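You operate a simulated robot arm through the tools that you are given. There is no shell and no other tool. Be economical: measure what you need, move in short steps, check, and stop when the job is done.

You are at the controls of a simulated two-armed robot. One attempt, no reset.

Task
Set the cam plate to the mark on the cam card and prove it with the test switch.
Fine: free the cam lever, lock it again before the try; run the switch on till its lamp lights, then park it. Where these are worked on the way, their far stop is far enough and under half their travel is too little: cam lever.

The check looks at the end state, three seconds after you hand in, the way a careful person would. Anything else that was tipped, shoved, dropped, spilled or broken makes it a failure.

Robot
Two 7-joint arms with two-finger parallel grippers on one trunk that stands fixed in place. Base frame: the origin is at the foot of the trunk, x ahead of it, y to its left, z up. Readings come in cm, rad, newtons and seconds.
The left shoulder is at [7.1, 15.6, 118], the right one opposite. Payload 3.91 kg a hand.
Tool frame (each hand has its own): the origin (TCP) lies between the finger pads and is the grasp point; the fingertips stand 3 cm ahead of it; z points along the fingers, y is the line along which they close. The gripper opens to 11 cm. The fingers are 2 cm wide and 1 cm thick; the gripper's body (4.8 by 11.2 cm) begins 5.5 cm behind the TCP.
Orientation is told as [roll, pitch, yaw] about the base's x, y, z axes, in that order, counted from this pose: with the fingers straight down and closing along the base's y, the tool's x points along the base's -x, its y along +y and its z along -z.

Tools
- The arms move only by the tool servo_tool. It takes "left_series", "right_series" or both (then of equal length, played together; a hand with none holds still); each is one flat list of numbers, 7 for each row, row after row: the shift along the tool's x, y, z in cm, then the turn, a rotation vector about the tool's x, y, z in rad, then the opening, from 0 (shut) to 1 (fully open). In form: [tx, ty, tz, ax, ay, az, claw, tx, ty, tz, ax, ay, az, claw, ...]. A call has 1 to 8 rows; each row is the pose to reach, as a shift and turn from the pose commanded when the call began, along the tool's axes at that moment. Each row takes 0.2 s and may step no farther than 5 cm and 0.15 rad from the row before; otherwise, or with a gripper value out of range, the whole call is refused. A pose out of reach is approached as far as the arm can. The call stops where the force on the tool passes 60 N (or 10 N more than at its start, if that is more) or the arm is blocked; 0.2 s more then pass. The fingers move at their own pace (about 10.8 cm/s each) and stop on an object; they squeeze with about 27 N. The grip force told is the motor's: it shows also when the fingers shut on nothing. Time passes only in rows, and 0.2 s behind the last, so rows that repeat a pose let the fingers close. The reply holds the time, the measured pose of the TCP, the force on the tool along the base axes, the opening and the grip force, in the units named above and with some noise, with the torque about the TCP (base axes, N m) and any sound that the robot's microphone picked up.
- Cameras (640 x 400 px; columns grow to the right, rows downward): "scene" is now at [14.22, 0.41, 143.89]; the picture's right is [-0.08, -1.00, 0.00], its down [-0.35, 0.03, -0.94] and it looks along [0.93, -0.07, -0.35] (base axes); focal length 331 px, centre (320, 200). "left" rides on the left gripper at [7.2, -1.7, -10.3] in its tool frame; the picture's right is [0.23, 0.97, 0.00], its down [-0.76, 0.18, -0.62] and it looks along [-0.61, 0.14, 0.78] (tool axes); focal length 222 px, centre (320, 200). "right" rides on the right gripper at [7.2, 1.7, -10.3] in its tool frame; the picture's right is [-0.23, 0.97, 0.00], its down [-0.76, -0.18, -0.62] and it looks along [-0.61, -0.14, 0.78] (tool axes); focal length 222 px, centre (320, 200). There is no depth. A picture from a camera that has moved, and an enlarged one, comes with that camera's place and axes in the base frame and with its lens. The place of the scene camera against the robot may be out by one fixed shift of up to 1.8 cm in any direction.
- grab_frame(camera): a new picture of that camera. It takes no simulated time.
- move_column(by): slides the trunk up (or, below 0, down) by that many cm; the arms and the scene camera ride with it, the base frame stays. It gives what a move gives, with no picture.
- head_to(pan, tilt): turns the head with the scene camera to pan (to the left, within 1.501 rad either way) and tilt (down, from -0.506 to 1.204), counted from straight ahead of the robot. It gives what a move gives.
- zoom(camera, box): a new picture of the part [left, top, right, bottom] of that camera's present view, enlarged. It takes no simulated time.
- finish_job(): hands the job in; it is judged then, once.

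Go step by step. Nothing tells you positions but the pictures and the camera data: compare them with the known pose of the tool, close in by small moves and look again before you grip or let go. The budget is 120 turns and 78 pictures, counting those below and the enlarged ones. Unless the task says otherwise, let go and move clear before handing in, and close with one line.

The tools are called after "Call:" as a command line: name --argument value ..., lists and objects as JSON in quotes. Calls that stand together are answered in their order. servo_tool: Moves the arms, as the interface text tells. Its arguments: {"type":"object","properties":{"left_series":{"type":"array","items":{"type":"number"}},"right_series":{"type":"array","items":{"type":"number"}}},"required":[]} The other tools are called the same way: move_column (by) slides the trunk up or down; head_to (pan, tilt) turns the head that bears the scene camera; grab_frame (camera) takes a picture; zoom (camera, box) takes an enlarged picture of a part of a camera's view; finish_job () hands the job in.

At the start:

```text
t: 0.0
left_ee_pos: [85.24, 24.45, 128.74]
left_ee_rot: [0.0, 0.0, 0.0]
left_contact_force: [0.6, 0.2, -0.1]
left_moment: [-0.01, 0.0, 0.02]
left_grip_width: 10.99
left_grasp_force: 0.2
right_ee_pos: [71.12, -24.99, 124.83]
right_ee_rot: [0.0, 0.0, 0.0]
right_contact_force: [0.0, -0.2, -0.3]
right_moment: [0.02, 0.02, -0.03]
right_grip_width: 11.0
right_grasp_force: 0.1
trunk travel left (down, up): [-62.5, 31.5]
head pan, tilt: [-0.079, 0.358]
```

scene: 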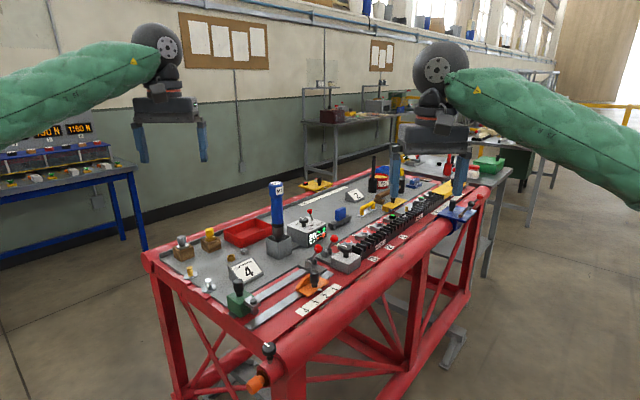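
right: 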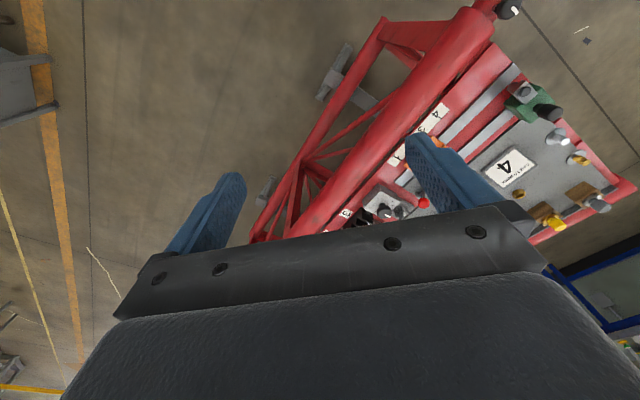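
left: 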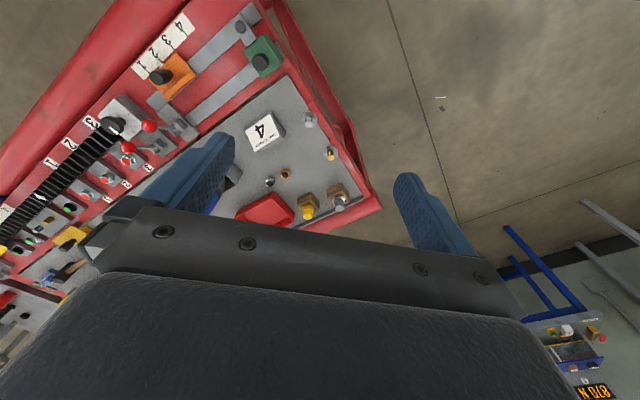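

I see a red bench with several fixtures. I'll look closer at the different parts to find the cam plate, cam card, cam lever and test switch.

Call:
zoom --camera "scene" --box '[150, 220, 350, 345]'

Call:
zoom --camera "scene" --box '[260, 170, 400, 258]'

Call:
zoom --camera "scene" --box '[340, 140, 500, 240]'

```text
3.20 times, centred on (250, 282) of scene
camera zoom: at [14.22, 0.41, 143.89], right [-0.08, -1.0, 0.0], down [-0.35, 0.03, -0.94], along [0.93, -0.07, -0.35], focal length 1061 px, centre (544, -64)
```

zoom: 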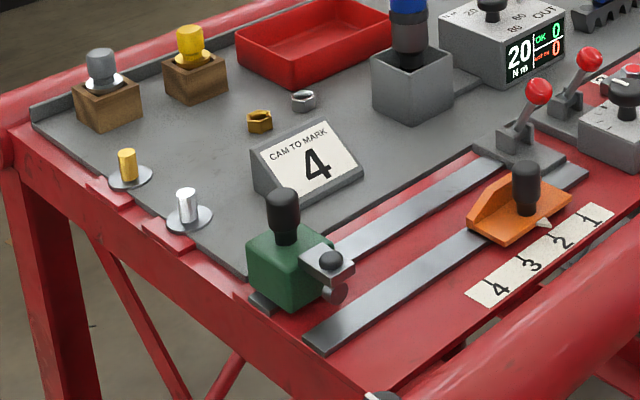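

```text
4.55 times, centred on (330, 214) of scene
camera zoom: at [14.22, 0.41, 143.89], right [-0.08, -1.0, 0.0], down [-0.35, 0.03, -0.94], along [0.93, -0.07, -0.35], focal length 1506 px, centre (274, 136)
```

zoom: 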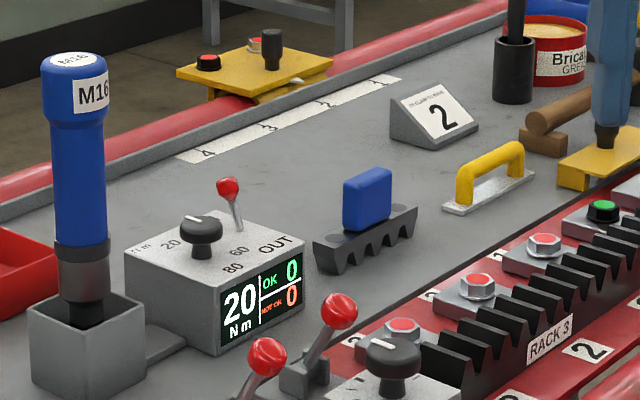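

```text
4.00 times, centred on (420, 190) of scene
camera zoom: at [14.22, 0.41, 143.89], right [-0.08, -1.0, 0.0], down [-0.35, 0.03, -0.94], along [0.93, -0.07, -0.35], focal length 1326 px, centre (-80, 240)
```

zoom: 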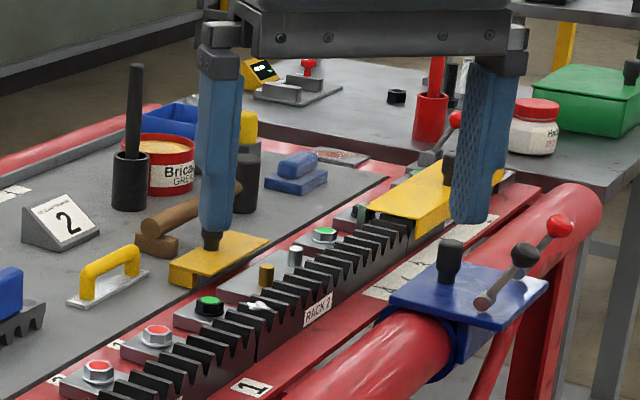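

The orange wedge on a scale 4-3-2-1 is probably the cam plate. The card reads "CAM TO MARK 4", and the green block with a roller looks like the test switch. I'll check labels and levers more closely.

Call:
zoom --camera "scene" --box '[290, 225, 380, 281]'

Call:
zoom --camera "scene" --box '[215, 255, 345, 336]'

Call:
zoom --camera "left" --box '[80, 0, 320, 150]'

```text
7.11 times, centred on (335, 253) of scene
camera zoom: at [14.22, 0.41, 143.89], right [-0.08, -1.0, 0.0], down [-0.35, 0.03, -0.94], along [0.93, -0.07, -0.35], focal length 2357 px, centre (213, -177)
```

zoom: 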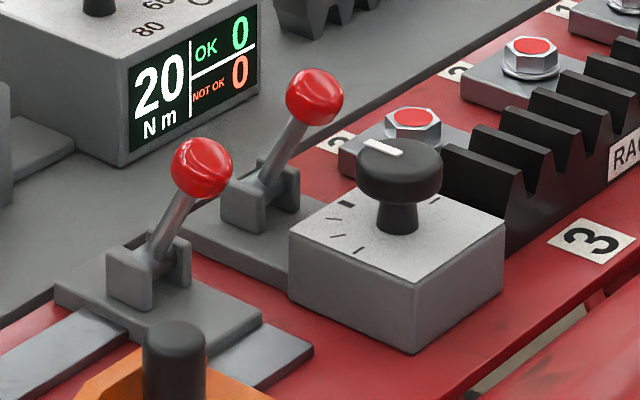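

```text
4.92 times, centred on (280, 296) of scene
camera zoom: at [14.22, 0.41, 143.89], right [-0.08, -1.0, 0.0], down [-0.35, 0.03, -0.94], along [0.93, -0.07, -0.35], focal length 1632 px, centre (517, -270)
```

zoom: 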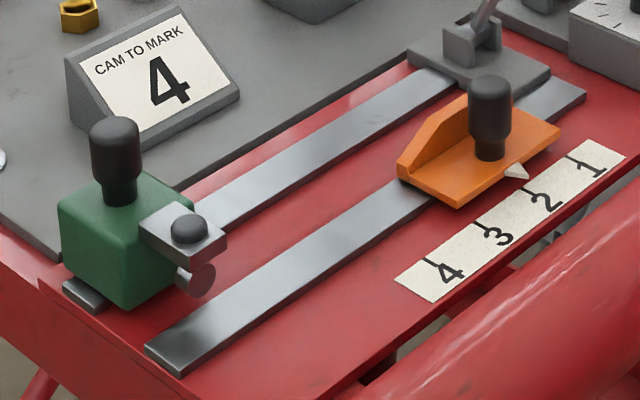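

```text
2.67 times, centred on (200, 75) of left
camera zoom: at [77.91, 22.71, 139.07], right [-0.23, 0.97, 0.0], down [0.76, 0.18, 0.62], along [0.61, 0.14, -0.78], focal length 592 px, centre (640, 533)
```

zoom: 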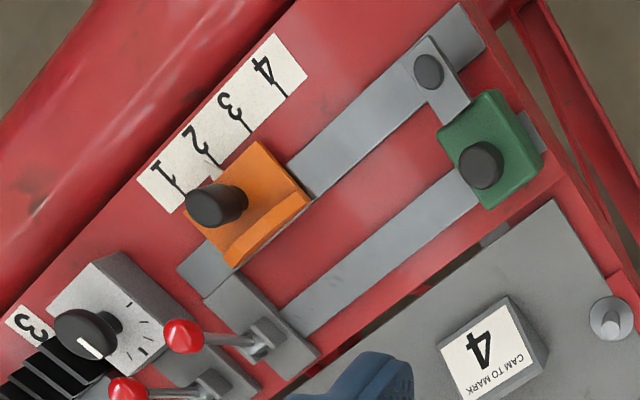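

The cam rails run diagonally, roughly along (-0.72, 0.70), with the cam knob near (92,-4,93) and the first red lever ball near (102,-6,95). I'll bring the right hand in above for a closer view.

Call:
servo_tool --right_series '[-3, 2.6, 2.5, 0, 0, 0, 1, -6, 5.2, 5, 0, 0, 0, 1, -9, 7.8, 7.5, 0, 0, 0, 1, -12, 10.4, 10, 0, 0, 0, 1, -14, 13, 12.5, 0, 0, 0, 1]'

Call:
grab_frame --camera "right"

```text
t: 1.2
left_ee_pos: [85.28, 24.5, 128.84]
left_ee_rot: [-0.001, 0.001, 0.0]
left_contact_force: [0.0, 0.5, 0.1]
left_moment: [-0.01, 0.02, -0.02]
left_grip_width: 11.0
left_grasp_force: 0.0
right_ee_pos: [85.14, -11.91, 112.27]
right_ee_rot: [0.0, 0.001, -0.002]
right_contact_force: [-0.1, 0.7, -0.2]
right_moment: [-0.01, 0.01, 0.0]
right_grip_width: 10.99
right_grasp_force: 0.0
trunk travel left (down, up): [-62.5, 31.5]
head pan, tilt: [-0.079, 0.358]
```

```text
68 pictures are left
camera right: at [77.76, -10.35, 122.69], right [0.23, 0.97, 0.0], down [0.76, -0.18, 0.62], along [0.61, -0.14, -0.78], focal length 222 px, centre (320, 200)
```

right: 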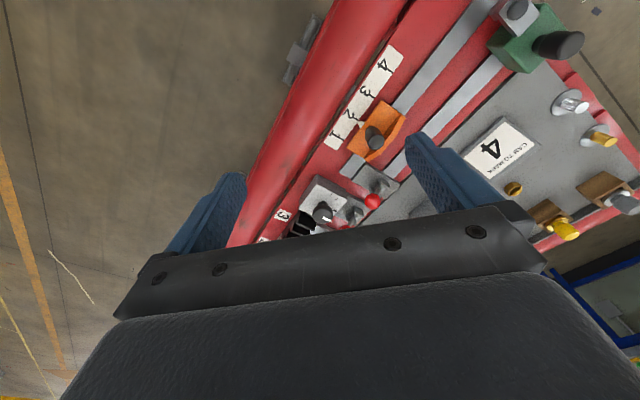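

The lever and cam are visible between the fingers; I'll enlarge that region.

Call:
zoom --camera "right" --box '[290, 90, 450, 240]'

Call:
zoom --camera "right" --box '[320, 0, 600, 175]'

```text
2.67 times, centred on (370, 165) of right
camera zoom: at [77.76, -10.35, 122.69], right [0.23, 0.97, 0.0], down [0.76, -0.18, 0.62], along [0.61, -0.14, -0.78], focal length 592 px, centre (187, 293)
```

zoom: 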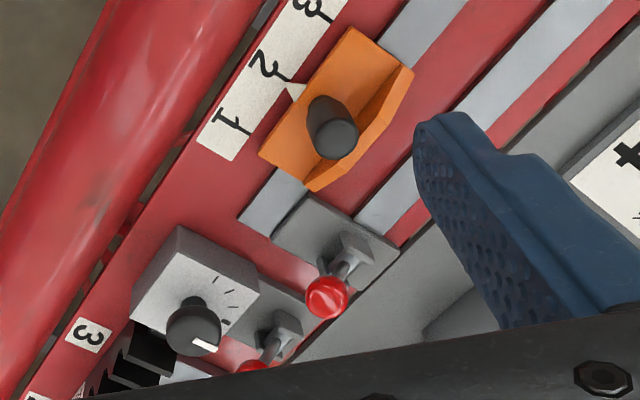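

```text
2.29 times, centred on (460, 88) of right
camera zoom: at [77.76, -10.35, 122.69], right [0.23, 0.97, 0.0], down [0.76, -0.18, 0.62], along [0.61, -0.14, -0.78], focal length 508 px, centre (0, 457)
```

zoom: 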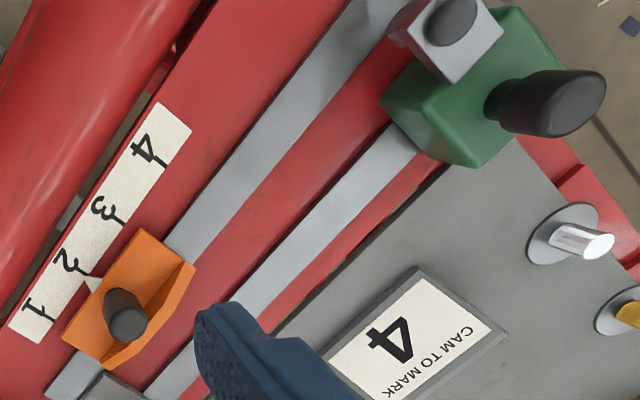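

Working through the three views: the bench top is at z≈87, the cam knob top is at about (92.6,-5.4,93.2), and the lever ball is at about (101.8,-7.2,95), leaning towards (-,-) with its pivot near (104.5,-4.9). I'll yaw the right hand 45° so the fingers close along the rails, then tilt it to gain reach.

Call:
servo_tool --right_series '[0, 0, 0, 0, 0, -0.131, 0.6, 0, 0, 0, 0, 0, -0.262, 0.45, 0, 0, 0, 0, 0, -0.393, 0.45, 0, 0, 0, 0, 0, -0.524, 0.45, 0, 0, 0, 0, 0, -0.655, 0.45, 0, 0, 0, 0, 0, -0.785, 0.45]'

Call:
servo_tool --right_series '[0, 0, 0, 0, -0.13, 0, 0.45, 0, 0, 0, 0, -0.26, 0, 0.45, 0, 0, 0, 0, -0.39, 0, 0.45, 0, 0, 0, 0, -0.52, 0, 0.45, 0, 0, 0, 0, -0.6, 0, 0.45]'

Call:
grab_frame --camera "right"

```text
t: 2.6
left_ee_pos: [85.23, 24.49, 128.74]
left_ee_rot: [0.0, 0.0, -0.001]
left_contact_force: [1.0, -0.7, 0.9]
left_moment: [0.03, -0.01, -0.01]
left_grip_width: 10.98
left_grasp_force: 0.1
right_ee_pos: [85.0, -11.99, 112.24]
right_ee_rot: [0.002, 0.001, 0.787]
right_contact_force: [-0.1, -0.7, 0.4]
right_moment: [0.0, -0.01, -0.02]
right_grip_width: 4.94
right_grasp_force: 0.1
trunk travel left (down, up): [-62.5, 31.5]
head pan, tilt: [-0.079, 0.358]
```

```text
t: 3.8
left_ee_pos: [85.15, 24.47, 128.66]
left_ee_rot: [0.0, 0.0, 0.002]
left_contact_force: [-0.1, -0.5, -0.5]
left_moment: [0.02, 0.03, -0.03]
left_grip_width: 10.97
left_grasp_force: 0.0
right_ee_pos: [85.0, -12.06, 112.41]
right_ee_rot: [0.0, -0.602, 0.783]
right_contact_force: [-0.2, 0.7, -0.7]
right_moment: [-0.01, -0.03, 0.01]
right_grip_width: 4.97
right_grasp_force: 0.1
trunk travel left (down, up): [-62.5, 31.5]
head pan, tilt: [-0.079, 0.358]
```

```text
65 pictures are left
camera right: at [75.43, -19.3, 116.8], right [-0.56, 0.82, 0.13], down [0.32, 0.07, 0.94], along [0.77, 0.57, -0.3], focal length 222 px, centre (320, 200)
```

right: 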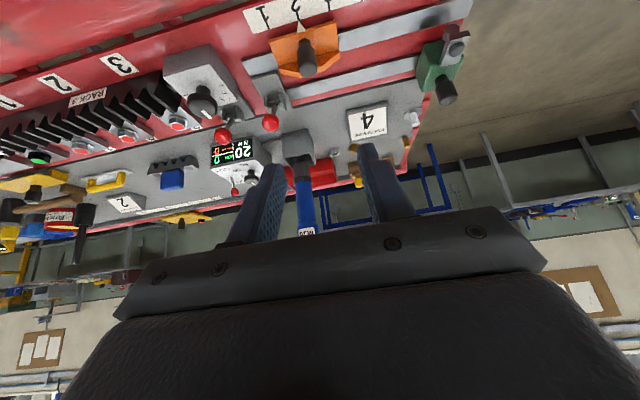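

The camera confirms the ball near (101.5,-7.3,95), and the wrench stand beyond it is well clear. I'll go to a pose 8 cm short of the ball along the tool axis.

Call:
servo_tool --right_series '[-0.7, -2.1, 3.7, 0, 0, 0, 0.45, -1.35, -4.2, 7.4, 0, 0, 0, 0.45, -2, -6.3, 11.1, 0, 0, 0, 0.45, -2.66, -8.41, 14.77, 0, 0, 0, 0.45]'

Call:
grab_frame --camera "right"

Call:
zoom --camera "scene" --box '[240, 180, 400, 280]'

```text
t: 4.8
left_ee_pos: [85.32, 24.35, 128.64]
left_ee_rot: [0.001, 0.001, -0.001]
left_contact_force: [0.8, -0.4, -0.1]
left_moment: [-0.03, 0.0, 0.01]
left_grip_width: 10.99
left_grasp_force: 0.0
right_ee_pos: [92.61, -11.18, 106.25]
right_ee_rot: [0.002, -0.599, 0.782]
right_contact_force: [-0.5, -0.7, -0.3]
right_moment: [0.0, 0.03, -0.02]
right_grip_width: 4.94
right_grasp_force: 0.1
right hand out of reach, approached as far as the arm can: row 3, 4
trunk travel left (down, up): [-62.5, 31.5]
head pan, tilt: [-0.079, 0.358]
```

```text
64 pictures are left
camera right: at [83.1, -18.52, 110.74], right [-0.55, 0.82, 0.13], down [0.32, 0.07, 0.94], along [0.77, 0.57, -0.3], focal length 222 px, centre (320, 200)
```

right: 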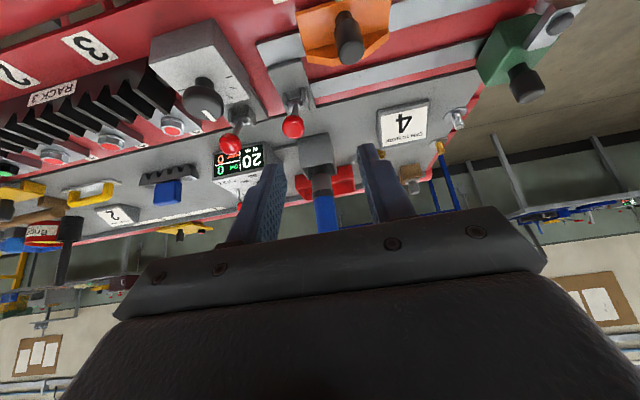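

```text
4.00 times, centred on (320, 230) of scene
camera zoom: at [14.35, 0.36, 143.86], right [-0.08, -1.0, 0.0], down [-0.35, 0.03, -0.94], along [0.93, -0.07, -0.35], focal length 1326 px, centre (320, 80)
```

zoom: 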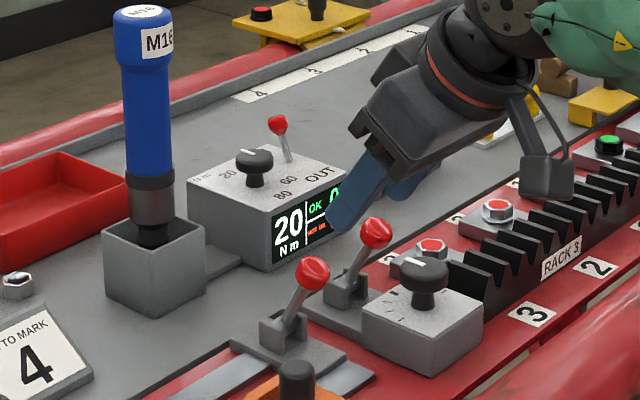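

The arm ran out of reach in this pose (93,-11,106). I'll swing the yaw back so the tilt goes straight ahead, which should reach further. The ball is a sphere, so any closing direction will do.

Call:
servo_tool --right_series '[0, 0, -1.5, 0.074, 0, 0.108, 0.45, 0, 0, -3, 0.148, 0, 0.216, 0.45, 0, 0, -4, 0.222, 0, 0.324, 0.45, 0, 0, -5, 0.296, 0, 0.432, 0.45, 0, 0, -5, 0.37, 0, 0.54, 0.45, 0, 0, -5, 0.4435, 0, 0.648, 0.45]'

Call:
servo_tool --right_series '[0, 0, 0, 0, -0.13, 0, 0.45, 0, 0, 0, 0, -0.26, 0, 0.45, 0, 0, 0, 0, -0.39, 0, 0.45]'

```text
t: 6.2
left_ee_pos: [85.22, 24.36, 128.74]
left_ee_rot: [-0.001, 0.001, 0.0]
left_contact_force: [-0.7, -0.4, 0.6]
left_moment: [-0.01, -0.01, 0.02]
left_grip_width: 11.01
left_grasp_force: 0.1
right_ee_pos: [90.64, -13.2, 110.39]
right_ee_rot: [-0.002, -0.599, -0.004]
right_contact_force: [0.5, 0.3, -1.2]
right_moment: [0.0, 0.02, 0.01]
right_grip_width: 4.94
right_grasp_force: 0.1
trunk travel left (down, up): [-62.5, 31.5]
head pan, tilt: [-0.079, 0.358]
```

```text
t: 7.0
left_ee_pos: [85.13, 24.48, 128.77]
left_ee_rot: [0.0, 0.001, 0.0]
left_contact_force: [-1.0, -0.3, -0.4]
left_moment: [-0.01, -0.07, 0.0]
left_grip_width: 11.0
left_grasp_force: 0.0
right_ee_pos: [90.59, -13.22, 110.39]
right_ee_rot: [-0.001, -0.992, -0.003]
right_contact_force: [-0.2, 0.0, 0.4]
right_moment: [0.03, 0.0, 0.04]
right_grip_width: 4.97
right_grasp_force: 0.0
trunk travel left (down, up): [-62.5, 31.5]
head pan, tilt: [-0.079, 0.358]
```

The arm is fine with this straight-ahead tilt, but so steep a tilt would put the wrist camera near the cam knob. I'll ease back to 0.6 rad and test the approach towards the ball.

Call:
servo_tool --right_series '[1.1, 1.5, 3, 0, 0.1, 0, 0.45, 2.3, 3, 6, 0, 0.2, 0, 0.45, 3.4, 4.5, 9, 0, 0.3, 0, 0.45, 4.52, 5.9, 12.06, 0, 0.39, 0, 0.45]'

Call:
grab_frame --camera "right"

Call:
grab_frame --camera "scene"

```text
t: 8.0
left_ee_pos: [85.32, 24.49, 128.66]
left_ee_rot: [0.0, 0.002, -0.001]
left_contact_force: [0.8, -0.1, -0.1]
left_moment: [0.0, 0.01, 0.0]
left_grip_width: 11.03
left_grasp_force: 0.1
right_ee_pos: [98.44, -7.3, 99.89]
right_ee_rot: [0.001, -0.596, -0.002]
right_contact_force: [0.6, 0.1, -0.8]
right_moment: [0.01, 0.03, -0.02]
right_grip_width: 4.98
right_grasp_force: 0.0
trunk travel left (down, up): [-62.5, 31.5]
head pan, tilt: [-0.079, 0.358]
```

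```text
62 pictures are left
camera right: at [86.44, -5.65, 104.43], right [0.19, 0.97, 0.13], down [0.28, -0.18, 0.94], along [0.94, -0.14, -0.31], focal length 222 px, centre (320, 200)
```

right: 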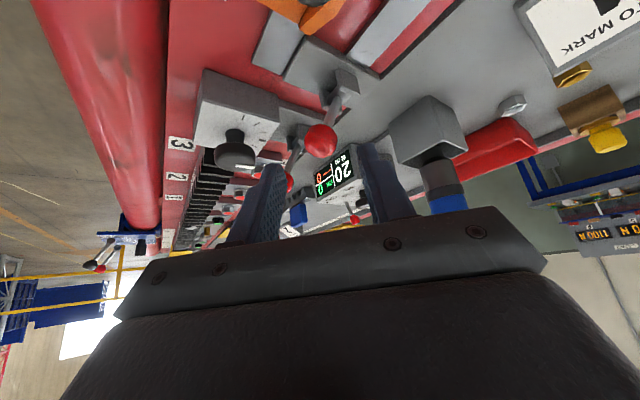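

```text
61 pictures are left
camera scene: at [14.36, 0.5, 143.87], right [-0.08, -1.0, 0.0], down [-0.35, 0.03, -0.94], along [0.93, -0.07, -0.35], focal length 331 px, centre (320, 200)
```

scene: 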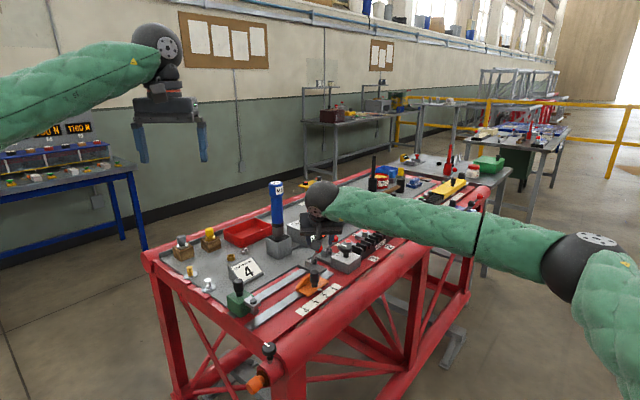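

The reach works here, and the ball lies on the tool axis. I'll advance 4.5 cm so the ball sits in the outer half of the pads, then look.

Call:
servo_tool --right_series '[0, 0.1, 2.3, 0, 0, 0, 0.45, 0, 0.1, 4.5, 0, 0, 0, 0.45]'

Call:
zoom --camera "right" --box '[200, 60, 440, 210]'

Call:
zoom --camera "scene" --box '[270, 200, 390, 275]'

```text
t: 8.6
left_ee_pos: [85.39, 24.53, 128.63]
left_ee_rot: [-0.001, 0.002, -0.001]
left_contact_force: [0.0, 0.1, -0.1]
left_moment: [0.0, 0.01, 0.01]
left_grip_width: 11.04
left_grasp_force: 0.0
right_ee_pos: [100.74, -7.27, 96.21]
right_ee_rot: [-0.001, -0.598, 0.0]
right_contact_force: [-0.2, 0.1, 0.0]
right_moment: [0.0, -0.03, 0.01]
right_grip_width: 4.94
right_grasp_force: 0.0
trunk travel left (down, up): [-62.5, 31.5]
head pan, tilt: [-0.079, 0.358]
```

```text
2.67 times, centred on (320, 135) of right
camera zoom: at [88.89, -5.63, 100.74], right [0.19, 0.97, 0.13], down [0.28, -0.18, 0.94], along [0.94, -0.14, -0.3], focal length 592 px, centre (320, 373)
```

zoom: 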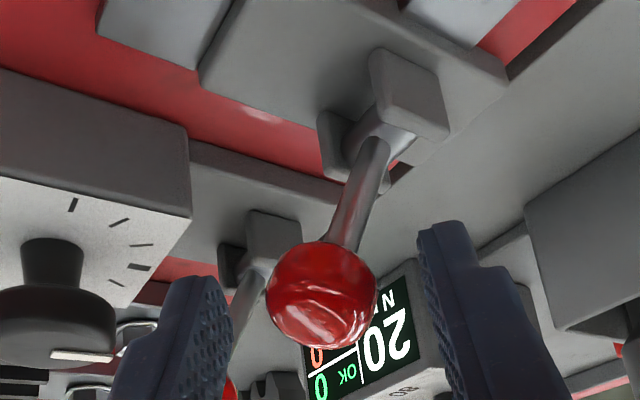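

```text
5.33 times, centred on (330, 238) of scene
camera zoom: at [14.26, 0.41, 143.88], right [-0.08, -1.0, 0.0], down [-0.35, 0.03, -0.94], along [0.93, -0.07, -0.35], focal length 1768 px, centre (267, 0)
```

zoom: 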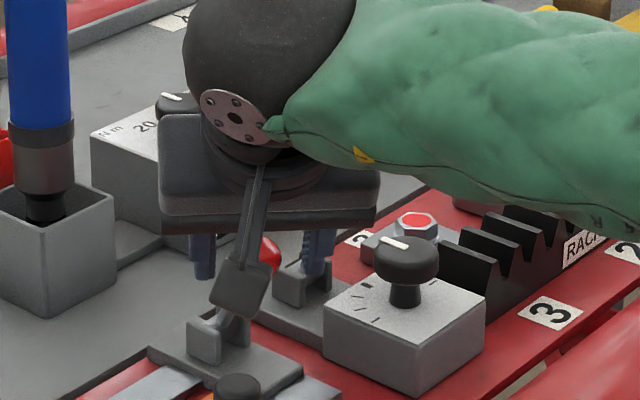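

The ball sits centred between the fingers, about 1.3 cm ahead of the TCP. I'll close on it.

Call:
servo_tool --right_series '[0, 0.05, 0.3, 0, 0, 0, 0.3, 0, 0.05, 0.3, 0, 0, 0, 0.1, 0, 0.05, 0.3, 0, 0, 0, 0.1]'

Call:
zoom --camera "right" --box '[200, 60, 440, 210]'

```text
t: 9.4
left_ee_pos: [85.24, 24.53, 128.81]
left_ee_rot: [0.001, 0.0, 0.002]
left_contact_force: [-0.5, 0.6, 0.1]
left_moment: [-0.02, -0.02, -0.02]
left_grip_width: 11.01
left_grasp_force: 0.1
right_ee_pos: [101.01, -7.02, 96.02]
right_ee_rot: [0.0, -0.598, -0.001]
right_contact_force: [-2.0, 3.0, 0.2]
right_moment: [0.11, 0.0, 0.03]
right_grip_width: 2.42
right_grasp_force: 45.3
trunk travel left (down, up): [-62.5, 31.5]
head pan, tilt: [-0.079, 0.358]
```

```text
2.67 times, centred on (320, 135) of right
camera zoom: at [88.97, -5.52, 100.53], right [0.19, 0.97, 0.13], down [0.28, -0.18, 0.94], along [0.94, -0.14, -0.3], focal length 592 px, centre (320, 373)
```

zoom: 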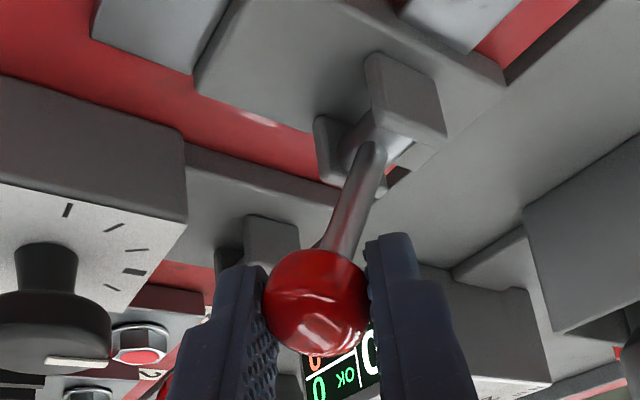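

The ball is held (2.42 cm). I'll swing the lever over towards (+,+) along its arc, the first part now.

Call:
servo_tool --right_series '[-0.6, 0.53, 0.05, 0, 0, 0, 0.1, -1.21, 1.06, 0.1, 0, 0, 0, 0.1, -1.75, 1.6, 0.28, 0, 0, 0, 0.1, -2.23, 2.12, 0.5, 0, 0, 0, 0.1, -2.65, 2.65, 0.8, 0, 0, 0, 0.1, -3.08, 3.18, 1.14, 0, 0, 0, 0.1]'

Call:
zoom --camera "right" --box '[200, 60, 440, 210]'

```text
t: 10.8
left_ee_pos: [85.26, 24.31, 128.75]
left_ee_rot: [0.001, 0.003, 0.002]
left_contact_force: [-0.6, -0.6, 0.8]
left_moment: [-0.01, 0.02, 0.01]
left_grip_width: 11.01
left_grasp_force: 0.1
right_ee_pos: [104.07, -4.14, 96.9]
right_ee_rot: [0.002, -0.602, -0.005]
right_contact_force: [10.2, -24.2, 5.6]
right_moment: [-0.44, 0.81, -0.19]
right_grip_width: 2.45
right_grasp_force: 44.8
trunk travel left (down, up): [-62.5, 31.5]
head pan, tilt: [-0.079, 0.358]
```

```text
2.67 times, centred on (320, 135) of right
camera zoom: at [92.29, -2.63, 101.38], right [0.19, 0.97, 0.13], down [0.28, -0.18, 0.94], along [0.94, -0.14, -0.3], focal length 592 px, centre (320, 373)
```

zoom: 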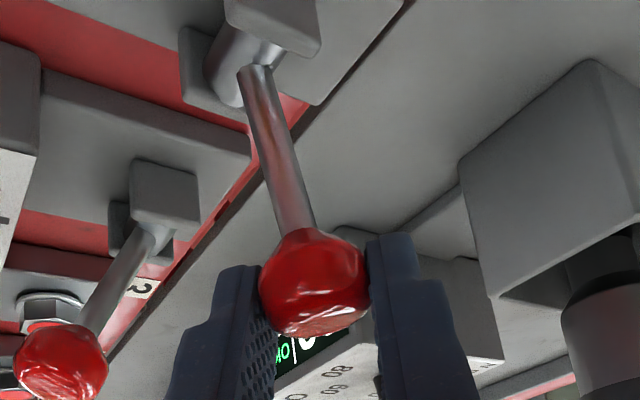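

The lever has passed upright, with some sideways load on the hand. I'll correct a little towards (+x,-y) and carry on to its far stop.

Call:
servo_tool --right_series '[-0.5, 0.1, 0.34, 0, 0, 0, 0.1, -0.93, 0.65, 0.76, 0, 0, 0, 0.1, -1.26, 1.2, 1.35, 0, 0, 0, 0.1, -1.53, 1.75, 2.02, 0, 0, 0, 0.1]'

Call:
zoom --camera "right" --box '[200, 60, 440, 210]'

```text
t: 11.8
left_ee_pos: [84.94, 24.1, 129.01]
left_ee_rot: [0.003, 0.0, -0.001]
left_contact_force: [0.3, 0.3, 0.8]
left_moment: [-0.03, -0.01, 0.03]
left_grip_width: 10.98
left_grasp_force: 0.0
right_ee_pos: [106.46, -2.7, 96.23]
right_ee_rot: [0.001, -0.601, -0.006]
right_contact_force: [-30.2, -36.6, 2.5]
right_moment: [-0.56, 0.44, -0.11]
right_grip_width: 2.49
right_grasp_force: 45.1
trunk travel left (down, up): [-62.5, 31.5]
head pan, tilt: [-0.079, 0.358]
```

```text
2.67 times, centred on (320, 135) of right
camera zoom: at [94.35, -1.14, 100.75], right [0.19, 0.97, 0.13], down [0.28, -0.18, 0.94], along [0.94, -0.15, -0.3], focal length 592 px, centre (320, 373)
```

zoom: 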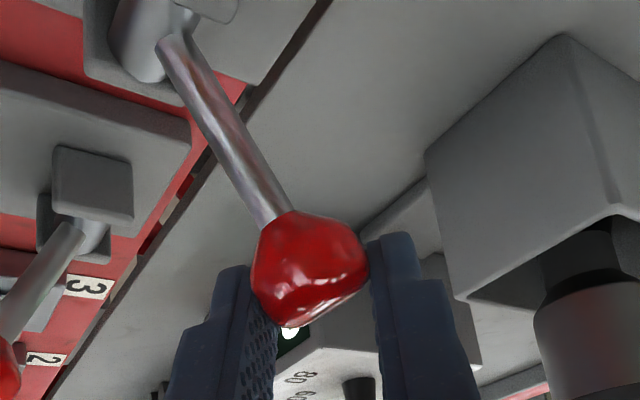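

The lever is pushing straight back along its swing, so it is at the far stop (free). I'll ease off, open and back away, then look.

Call:
servo_tool --right_series '[0.15, -0.2, -0.1, 0, 0, 0, 0.1, 0.15, -0.2, -0.1, 0, 0, 0, 0.3, 0.15, -0.2, -0.1, 0, 0, 0, 0.45, 0.15, -0.2, -3, 0, 0, 0, 0.45, 0.15, -0.2, -6, 0, 0, 0, 0.45]'

Call:
grab_frame --camera "right"

```text
t: 13.0
left_ee_pos: [85.12, 24.67, 128.82]
left_ee_rot: [0.002, -0.001, 0.001]
left_contact_force: [-0.1, -0.2, -0.7]
left_moment: [0.02, 0.0, 0.01]
left_grip_width: 10.97
left_grasp_force: 0.0
right_ee_pos: [102.79, -2.28, 100.9]
right_ee_rot: [0.0, -0.602, 0.001]
right_contact_force: [0.3, -0.2, -0.5]
right_moment: [0.02, -0.03, 0.01]
right_grip_width: 4.94
right_grasp_force: 0.0
trunk travel left (down, up): [-62.5, 31.5]
head pan, tilt: [-0.079, 0.358]
```

```text
55 pictures are left
camera right: at [90.91, -0.74, 105.45], right [0.19, 0.97, 0.13], down [0.28, -0.18, 0.94], along [0.94, -0.14, -0.3], focal length 222 px, centre (320, 200)
```

right: 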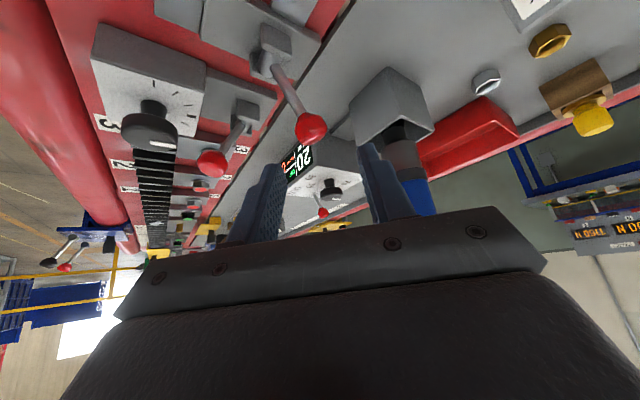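

The lever stands leaning (+,+) with its ball near (105.5,-2.7). Next I'll back the hand up and reorient it (yaw 45°, slight tilt) above the cam knob.

Call:
servo_tool --right_series '[1, -0.5, -3.3, 0, 0.1, 0, 0.45, 2.3, -2.2, -6.2, 0, 0.2, 0, 0.45, 3.6, -4, -9.1, 0, 0.3, 0, 0.45, 4.9, -5.7, -12, 0, 0.4, 0, 0.45]'

Call:
servo_tool --right_series '[0, 0, 0, -0.026, 0, -0.128, 0.45, 0, 0, 0, -0.052, 0, -0.256, 0.45, 0, 0, 0, -0.078, 0, -0.385, 0.45, 0, 0, 0, -0.104, 0, -0.513, 0.45, 0, 0, 0, -0.13, 0, -0.641, 0.45, 0, 0, 0, -0.156, 0, -0.769, 0.45]'

Call:
grab_frame --camera "right"

```text
t: 14.0
left_ee_pos: [85.11, 24.51, 128.72]
left_ee_rot: [0.0, -0.001, 0.001]
left_contact_force: [-0.9, -1.3, 0.8]
left_moment: [0.02, -0.01, 0.01]
left_grip_width: 11.0
left_grasp_force: 0.3
right_ee_pos: [92.14, -8.24, 108.23]
right_ee_rot: [-0.002, -0.201, 0.002]
right_contact_force: [0.7, -0.6, -0.5]
right_moment: [-0.03, 0.01, -0.01]
right_grip_width: 4.94
right_grasp_force: 0.1
trunk travel left (down, up): [-62.5, 31.5]
head pan, tilt: [-0.079, 0.358]
```

```text
t: 15.4
left_ee_pos: [85.22, 24.51, 128.7]
left_ee_rot: [0.0, -0.001, 0.0]
left_contact_force: [0.3, 0.2, -0.3]
left_moment: [0.0, 0.0, 0.01]
left_grip_width: 11.03
left_grasp_force: 0.1
right_ee_pos: [92.12, -8.08, 108.18]
right_ee_rot: [0.0, -0.2, 0.721]
right_contact_force: [0.4, -0.4, -0.6]
right_moment: [0.03, -0.01, -0.01]
right_grip_width: 4.95
right_grasp_force: 0.1
right hand out of reach, approached as far as the arm can: row 6
trunk travel left (down, up): [-62.5, 31.5]
head pan, tilt: [-0.079, 0.358]
```

```text
54 pictures are left
camera right: at [84.04, -13.04, 116.84], right [-0.47, 0.88, 0.05], down [0.59, 0.28, 0.76], along [0.66, 0.39, -0.65], focal length 222 px, centre (320, 200)
```

right: 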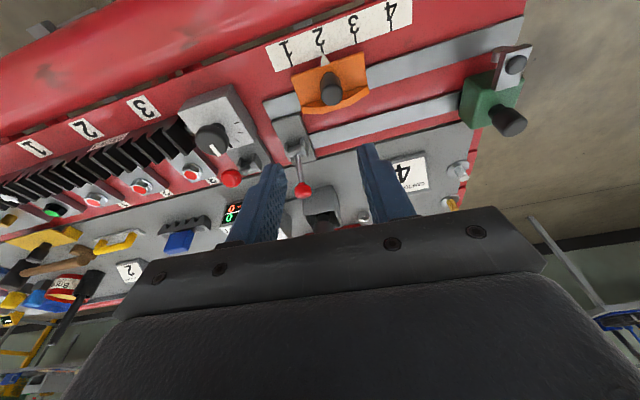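

The cam knob is confirmed near (92.5,-5.9). I'll ease the yaw to about 0.5 rad and come down to just above the knob.

Call:
servo_tool --right_series '[0.1, 0.5, 3.4, 0.022, 0, 0.108, 0.45, 0.25, 1, 6.8, 0.044, 0, 0.216, 0.45, 0.35, 1.45, 10.1, 0.044, 0, 0.216, 0.45]'

Call:
grab_frame --camera "right"

Call:
zoom --camera "scene" --box '[240, 220, 400, 320]'

```text
t: 16.2
left_ee_pos: [85.28, 24.48, 128.67]
left_ee_rot: [-0.001, 0.001, -0.001]
left_contact_force: [-0.1, -1.0, -0.1]
left_moment: [-0.04, 0.05, 0.02]
left_grip_width: 11.01
left_grasp_force: 0.0
right_ee_pos: [92.46, -5.99, 98.02]
right_ee_rot: [0.002, -0.198, 0.495]
right_contact_force: [0.3, 0.2, -0.1]
right_moment: [0.0, -0.02, -0.04]
right_grip_width: 4.92
right_grasp_force: 0.1
trunk travel left (down, up): [-62.5, 31.5]
head pan, tilt: [-0.079, 0.358]
```

```text
53 pictures are left
camera right: at [83.6, -8.99, 106.78], right [-0.27, 0.96, 0.05], down [0.63, 0.14, 0.76], along [0.73, 0.23, -0.65], focal length 222 px, centre (320, 200)
```

right: 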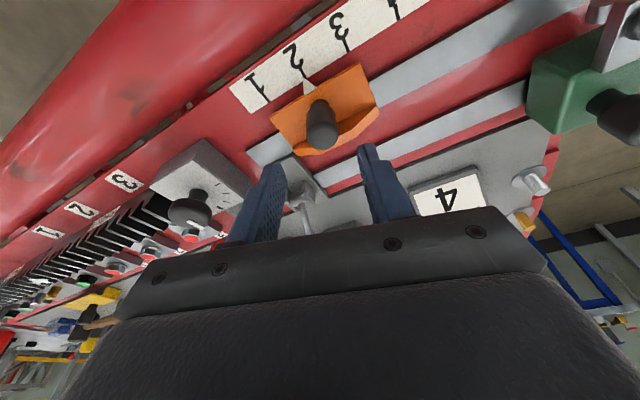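

```text
4.00 times, centred on (320, 270) of scene
camera zoom: at [14.31, 0.41, 143.88], right [-0.08, -1.0, 0.0], down [-0.35, 0.03, -0.94], along [0.93, -0.07, -0.35], focal length 1326 px, centre (320, -80)
```

zoom: 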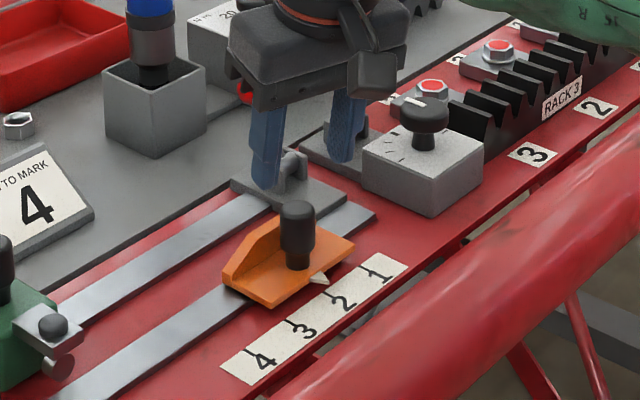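

The hand is centred over the knob. I'll lower 5.3 cm straight down and look before closing.

Call:
servo_tool --right_series '[0.55, 0.07, 2.6, 0, 0, 0, 0.45, 1.09, 0.14, 5.18, 0, 0, 0, 0.45]'

Call:
zoom --camera "right" --box '[200, 60, 440, 210]'

Call:
zoom --camera "scene" --box '[260, 240, 360, 302]'

```text
t: 16.8
left_ee_pos: [85.21, 24.51, 128.71]
left_ee_rot: [-0.001, 0.002, 0.0]
left_contact_force: [0.4, -1.1, -0.6]
left_moment: [-0.02, 0.02, 0.03]
left_grip_width: 11.01
left_grasp_force: 0.0
right_ee_pos: [92.32, -5.8, 92.72]
right_ee_rot: [0.001, -0.199, 0.497]
right_contact_force: [-0.3, -0.5, -0.6]
right_moment: [-0.01, -0.01, -0.01]
right_grip_width: 4.94
right_grasp_force: 0.1
trunk travel left (down, up): [-62.5, 31.5]
head pan, tilt: [-0.079, 0.358]
```

```text
2.67 times, centred on (320, 135) of right
camera zoom: at [83.44, -8.87, 101.49], right [-0.27, 0.96, 0.05], down [0.63, 0.14, 0.76], along [0.73, 0.23, -0.65], focal length 592 px, centre (320, 373)
```

zoom: 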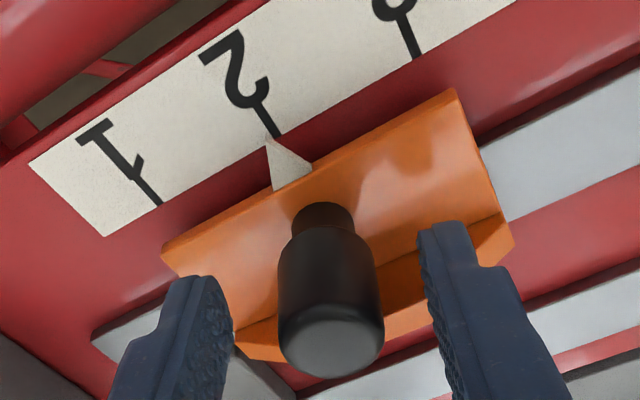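

```text
6.40 times, centred on (310, 271) of scene
camera zoom: at [14.27, 0.4, 143.88], right [-0.08, -1.0, 0.0], down [-0.35, 0.03, -0.94], along [0.93, -0.07, -0.35], focal length 2121 px, centre (384, -254)
```

zoom: 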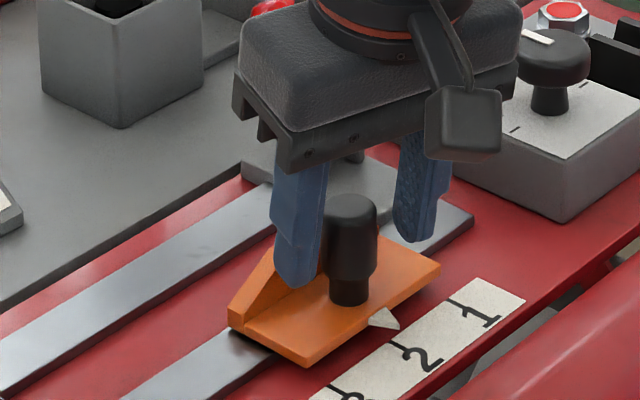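

The knob sits between the fingers, and the pointer is at about mark 2. The mark pitch is about 3.75 cm, so mark 4 is about 7.5 cm along (-0.7,0.7). I'll grip the knob first.

Call:
servo_tool --right_series '[0, 0, 0, 0, 0, 0, 0.3, 0, 0, 0, 0, 0, 0, 0.1, 0, 0, 0, 0, 0, 0, 0.1]'

Call:
servo_tool --right_series '[0.28, 0.96, -0.057, 0, 0, 0, 0.1, 0.56, 1.92, -0.114, 0, 0, 0, 0.1, 0.84, 2.87, -0.17, 0, 0, 0, 0.1]'

Call:
zoom --camera "right" --box '[200, 60, 440, 210]'

```text
t: 17.6
left_ee_pos: [85.21, 24.52, 128.77]
left_ee_rot: [0.0, 0.0, 0.0]
left_contact_force: [1.8, -0.5, -0.4]
left_moment: [0.0, 0.0, -0.01]
left_grip_width: 11.0
left_grasp_force: 0.1
right_ee_pos: [92.26, -5.82, 92.68]
right_ee_rot: [0.002, -0.2, 0.498]
right_contact_force: [0.2, 2.2, 0.3]
right_moment: [0.13, -0.1, 0.05]
right_grip_width: 2.45
right_grasp_force: 45.1
trunk travel left (down, up): [-62.5, 31.5]
head pan, tilt: [-0.079, 0.358]
```

```text
t: 18.4
left_ee_pos: [85.14, 24.51, 128.77]
left_ee_rot: [0.0, -0.001, 0.0]
left_contact_force: [-0.6, -0.2, 0.7]
left_moment: [0.02, -0.02, 0.0]
left_grip_width: 11.01
left_grasp_force: 0.0
right_ee_pos: [90.3, -3.69, 92.72]
right_ee_rot: [0.0, -0.199, 0.5]
right_contact_force: [1.8, 1.9, 1.8]
right_moment: [0.2, -0.43, 0.14]
right_grip_width: 2.45
right_grasp_force: 44.9
trunk travel left (down, up): [-62.5, 31.5]
head pan, tilt: [-0.079, 0.358]
```

```text
2.67 times, centred on (320, 135) of right
camera zoom: at [81.25, -6.68, 101.52], right [-0.27, 0.96, 0.05], down [0.63, 0.14, 0.76], along [0.73, 0.23, -0.65], focal length 592 px, centre (320, 373)
```

zoom: 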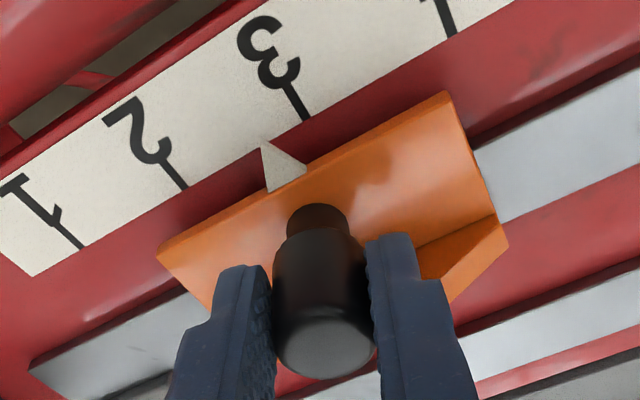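

It slides freely. I'll carry on 4.3 cm more and check against mark 4.

Call:
servo_tool --right_series '[0.28, 0.96, -0.057, 0, 0, 0, 0.1, 0.56, 1.92, -0.114, 0, 0, 0, 0.1, 0.84, 2.87, -0.17, 0, 0, 0, 0.1, 1.2, 4.12, -0.24, 0, 0, 0, 0.1]'

Call:
zoom --camera "right" --box '[200, 60, 440, 210]'

Call:
zoom --camera "scene" --box '[240, 260, 340, 322]'

```text
t: 19.4
left_ee_pos: [85.17, 24.6, 128.66]
left_ee_rot: [0.001, 0.001, 0.0]
left_contact_force: [0.5, 0.4, 0.8]
left_moment: [0.03, -0.03, 0.04]
left_grip_width: 11.0
left_grasp_force: 0.0
right_ee_pos: [87.16, -0.61, 92.83]
right_ee_rot: [-0.001, -0.199, 0.499]
right_contact_force: [2.1, 3.3, 0.6]
right_moment: [0.33, -0.64, 0.17]
right_grip_width: 2.45
right_grasp_force: 44.5
trunk travel left (down, up): [-62.5, 31.5]
head pan, tilt: [-0.079, 0.358]
```

```text
2.67 times, centred on (320, 135) of right
camera zoom: at [78.18, -3.6, 101.53], right [-0.27, 0.96, 0.05], down [0.63, 0.14, 0.76], along [0.73, 0.23, -0.65], focal length 592 px, centre (320, 373)
```

zoom: 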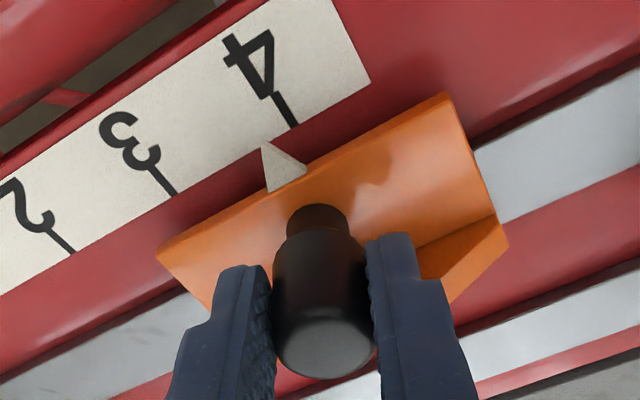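

```text
6.40 times, centred on (290, 291) of scene
camera zoom: at [14.21, 0.47, 143.89], right [-0.08, -1.0, 0.0], down [-0.35, 0.03, -0.94], along [0.93, -0.07, -0.35], focal length 2121 px, centre (512, -382)
```

zoom: 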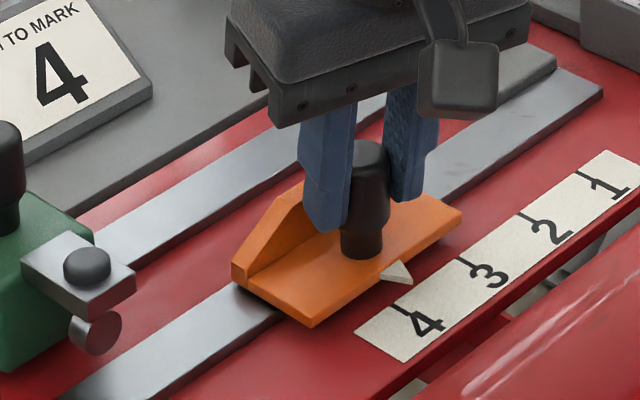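

The pointer is still about 0.7 cm short of mark 4. I'll move 0.7 more and check again.

Call:
servo_tool --right_series '[0.1, 0.34, -0.02, 0, 0, 0, 0.1, 0.2, 0.68, -0.04, 0, 0, 0, 0.1, 0.2, 0.68, -0.04, 0, 0, 0, 0.1]'

Call:
zoom --camera "right" --box '[260, 70, 370, 138]'

Call:
zoom --camera "scene" --box '[280, 290, 328, 320]'

Call:
zoom --camera "left" --box '[120, 0, 280, 100]'

```text
t: 20.2
left_ee_pos: [85.3, 24.44, 128.8]
left_ee_rot: [0.0, 0.003, 0.0]
left_contact_force: [0.1, 0.4, 0.2]
left_moment: [0.0, 0.0, -0.01]
left_grip_width: 10.99
left_grasp_force: 0.0
right_ee_pos: [86.59, -0.11, 92.73]
right_ee_rot: [0.0, -0.2, 0.497]
right_contact_force: [5.5, 2.9, -0.2]
right_moment: [0.16, -0.15, -0.07]
right_grip_width: 2.44
right_grasp_force: 45.1
trunk travel left (down, up): [-62.5, 31.5]
head pan, tilt: [-0.079, 0.358]
```

```text
5.82 times, centred on (315, 104) of right
camera zoom: at [77.75, -3.17, 101.53], right [-0.27, 0.96, 0.05], down [0.63, 0.14, 0.76], along [0.73, 0.23, -0.65], focal length 1292 px, centre (349, 758)
```

zoom: 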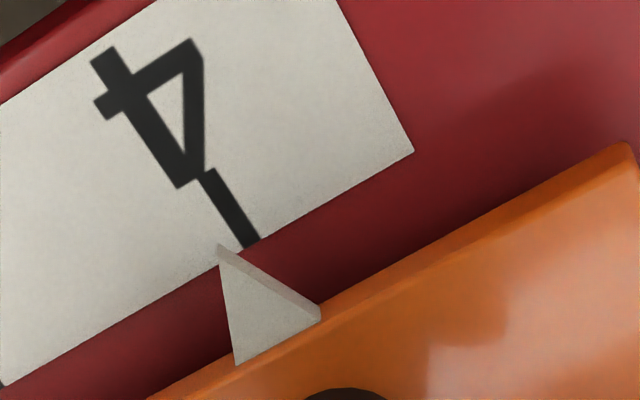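

```text
13.33 times, centred on (304, 305) of scene
camera zoom: at [14.27, 0.45, 143.88], right [-0.08, -1.0, 0.0], down [-0.35, 0.03, -0.94], along [0.93, -0.07, -0.35], focal length 4419 px, centre (533, -1200)
```

zoom: 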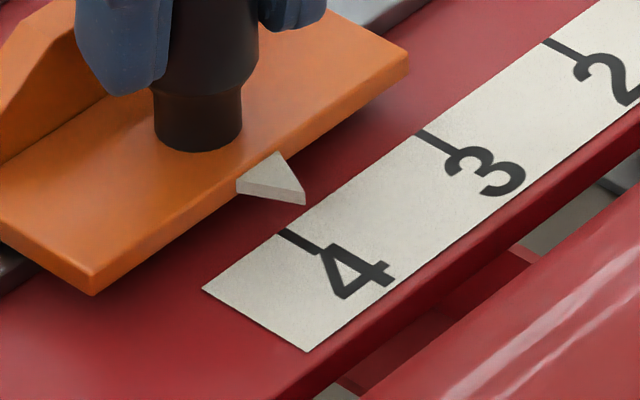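

```text
4.00 times, centred on (200, 50) of left
camera zoom: at [77.96, 22.75, 139.02], right [-0.23, 0.97, 0.0], down [0.76, 0.18, 0.62], along [0.61, 0.14, -0.78], focal length 888 px, centre (800, 800)
```

zoom: 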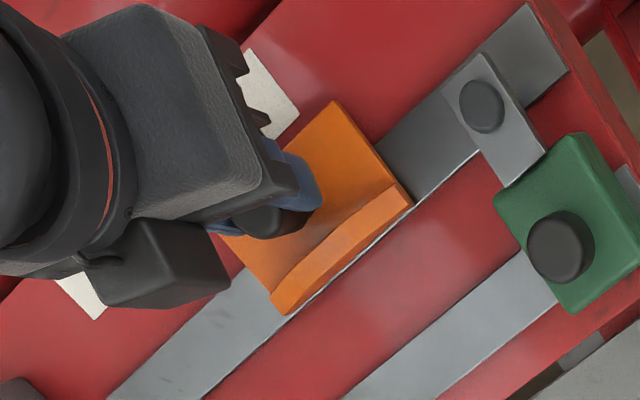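

Triangulating from both views puts the pointer at mark 4 to within about 0.1 cm. I'll release, rise, and look from a spot lying in the vertical plane of the tick to check it without parallax.

Call:
servo_tool --right_series '[0, 0, 0, 0, 0, 0, 0.25, 0, 0, 0, 0, 0, 0, 0.45, -0.6, 0, -2.95, 0, 0, 0, 0.45, -1.2, 0, -5.88, 0, 0, 0, 0.45, -2.4, -4.1, -5.6, 0, 0, 0, 0.45]'

Call:
grab_frame --camera "right"

```text
t: 21.4
left_ee_pos: [85.29, 24.44, 128.62]
left_ee_rot: [0.002, 0.002, -0.001]
left_contact_force: [0.4, -0.4, 0.0]
left_moment: [0.05, 0.0, 0.01]
left_grip_width: 11.01
left_grasp_force: 0.0
right_ee_pos: [89.74, -3.25, 98.58]
right_ee_rot: [0.002, -0.199, 0.496]
right_contact_force: [0.9, 0.6, 0.4]
right_moment: [0.01, 0.01, 0.01]
right_grip_width: 4.97
right_grasp_force: 0.0
trunk travel left (down, up): [-62.5, 31.5]
head pan, tilt: [-0.079, 0.358]
```

```text
43 pictures are left
camera right: at [80.79, -6.27, 107.4], right [-0.27, 0.96, 0.05], down [0.63, 0.14, 0.76], along [0.73, 0.23, -0.65], focal length 222 px, centre (320, 200)
```

right: 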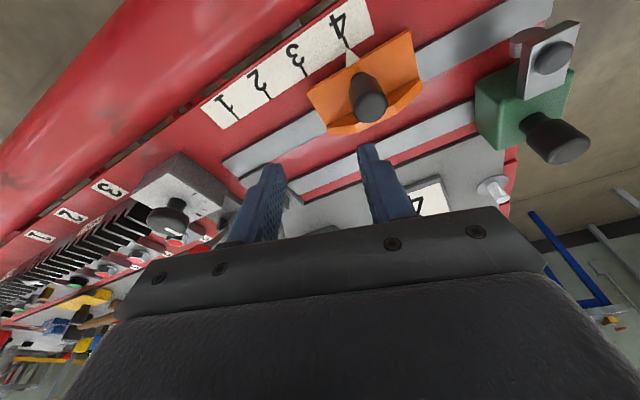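

Call:
zoom --camera "right" --box '[310, 0, 422, 70]'

```text
5.71 times, centred on (366, 35) of right
camera zoom: at [80.79, -6.27, 107.4], right [-0.27, 0.96, 0.05], down [0.63, 0.14, 0.76], along [0.73, 0.23, -0.65], focal length 1269 px, centre (57, 1143)
```

zoom: 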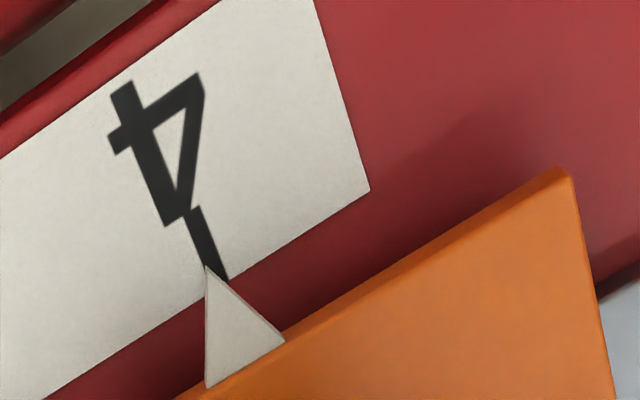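

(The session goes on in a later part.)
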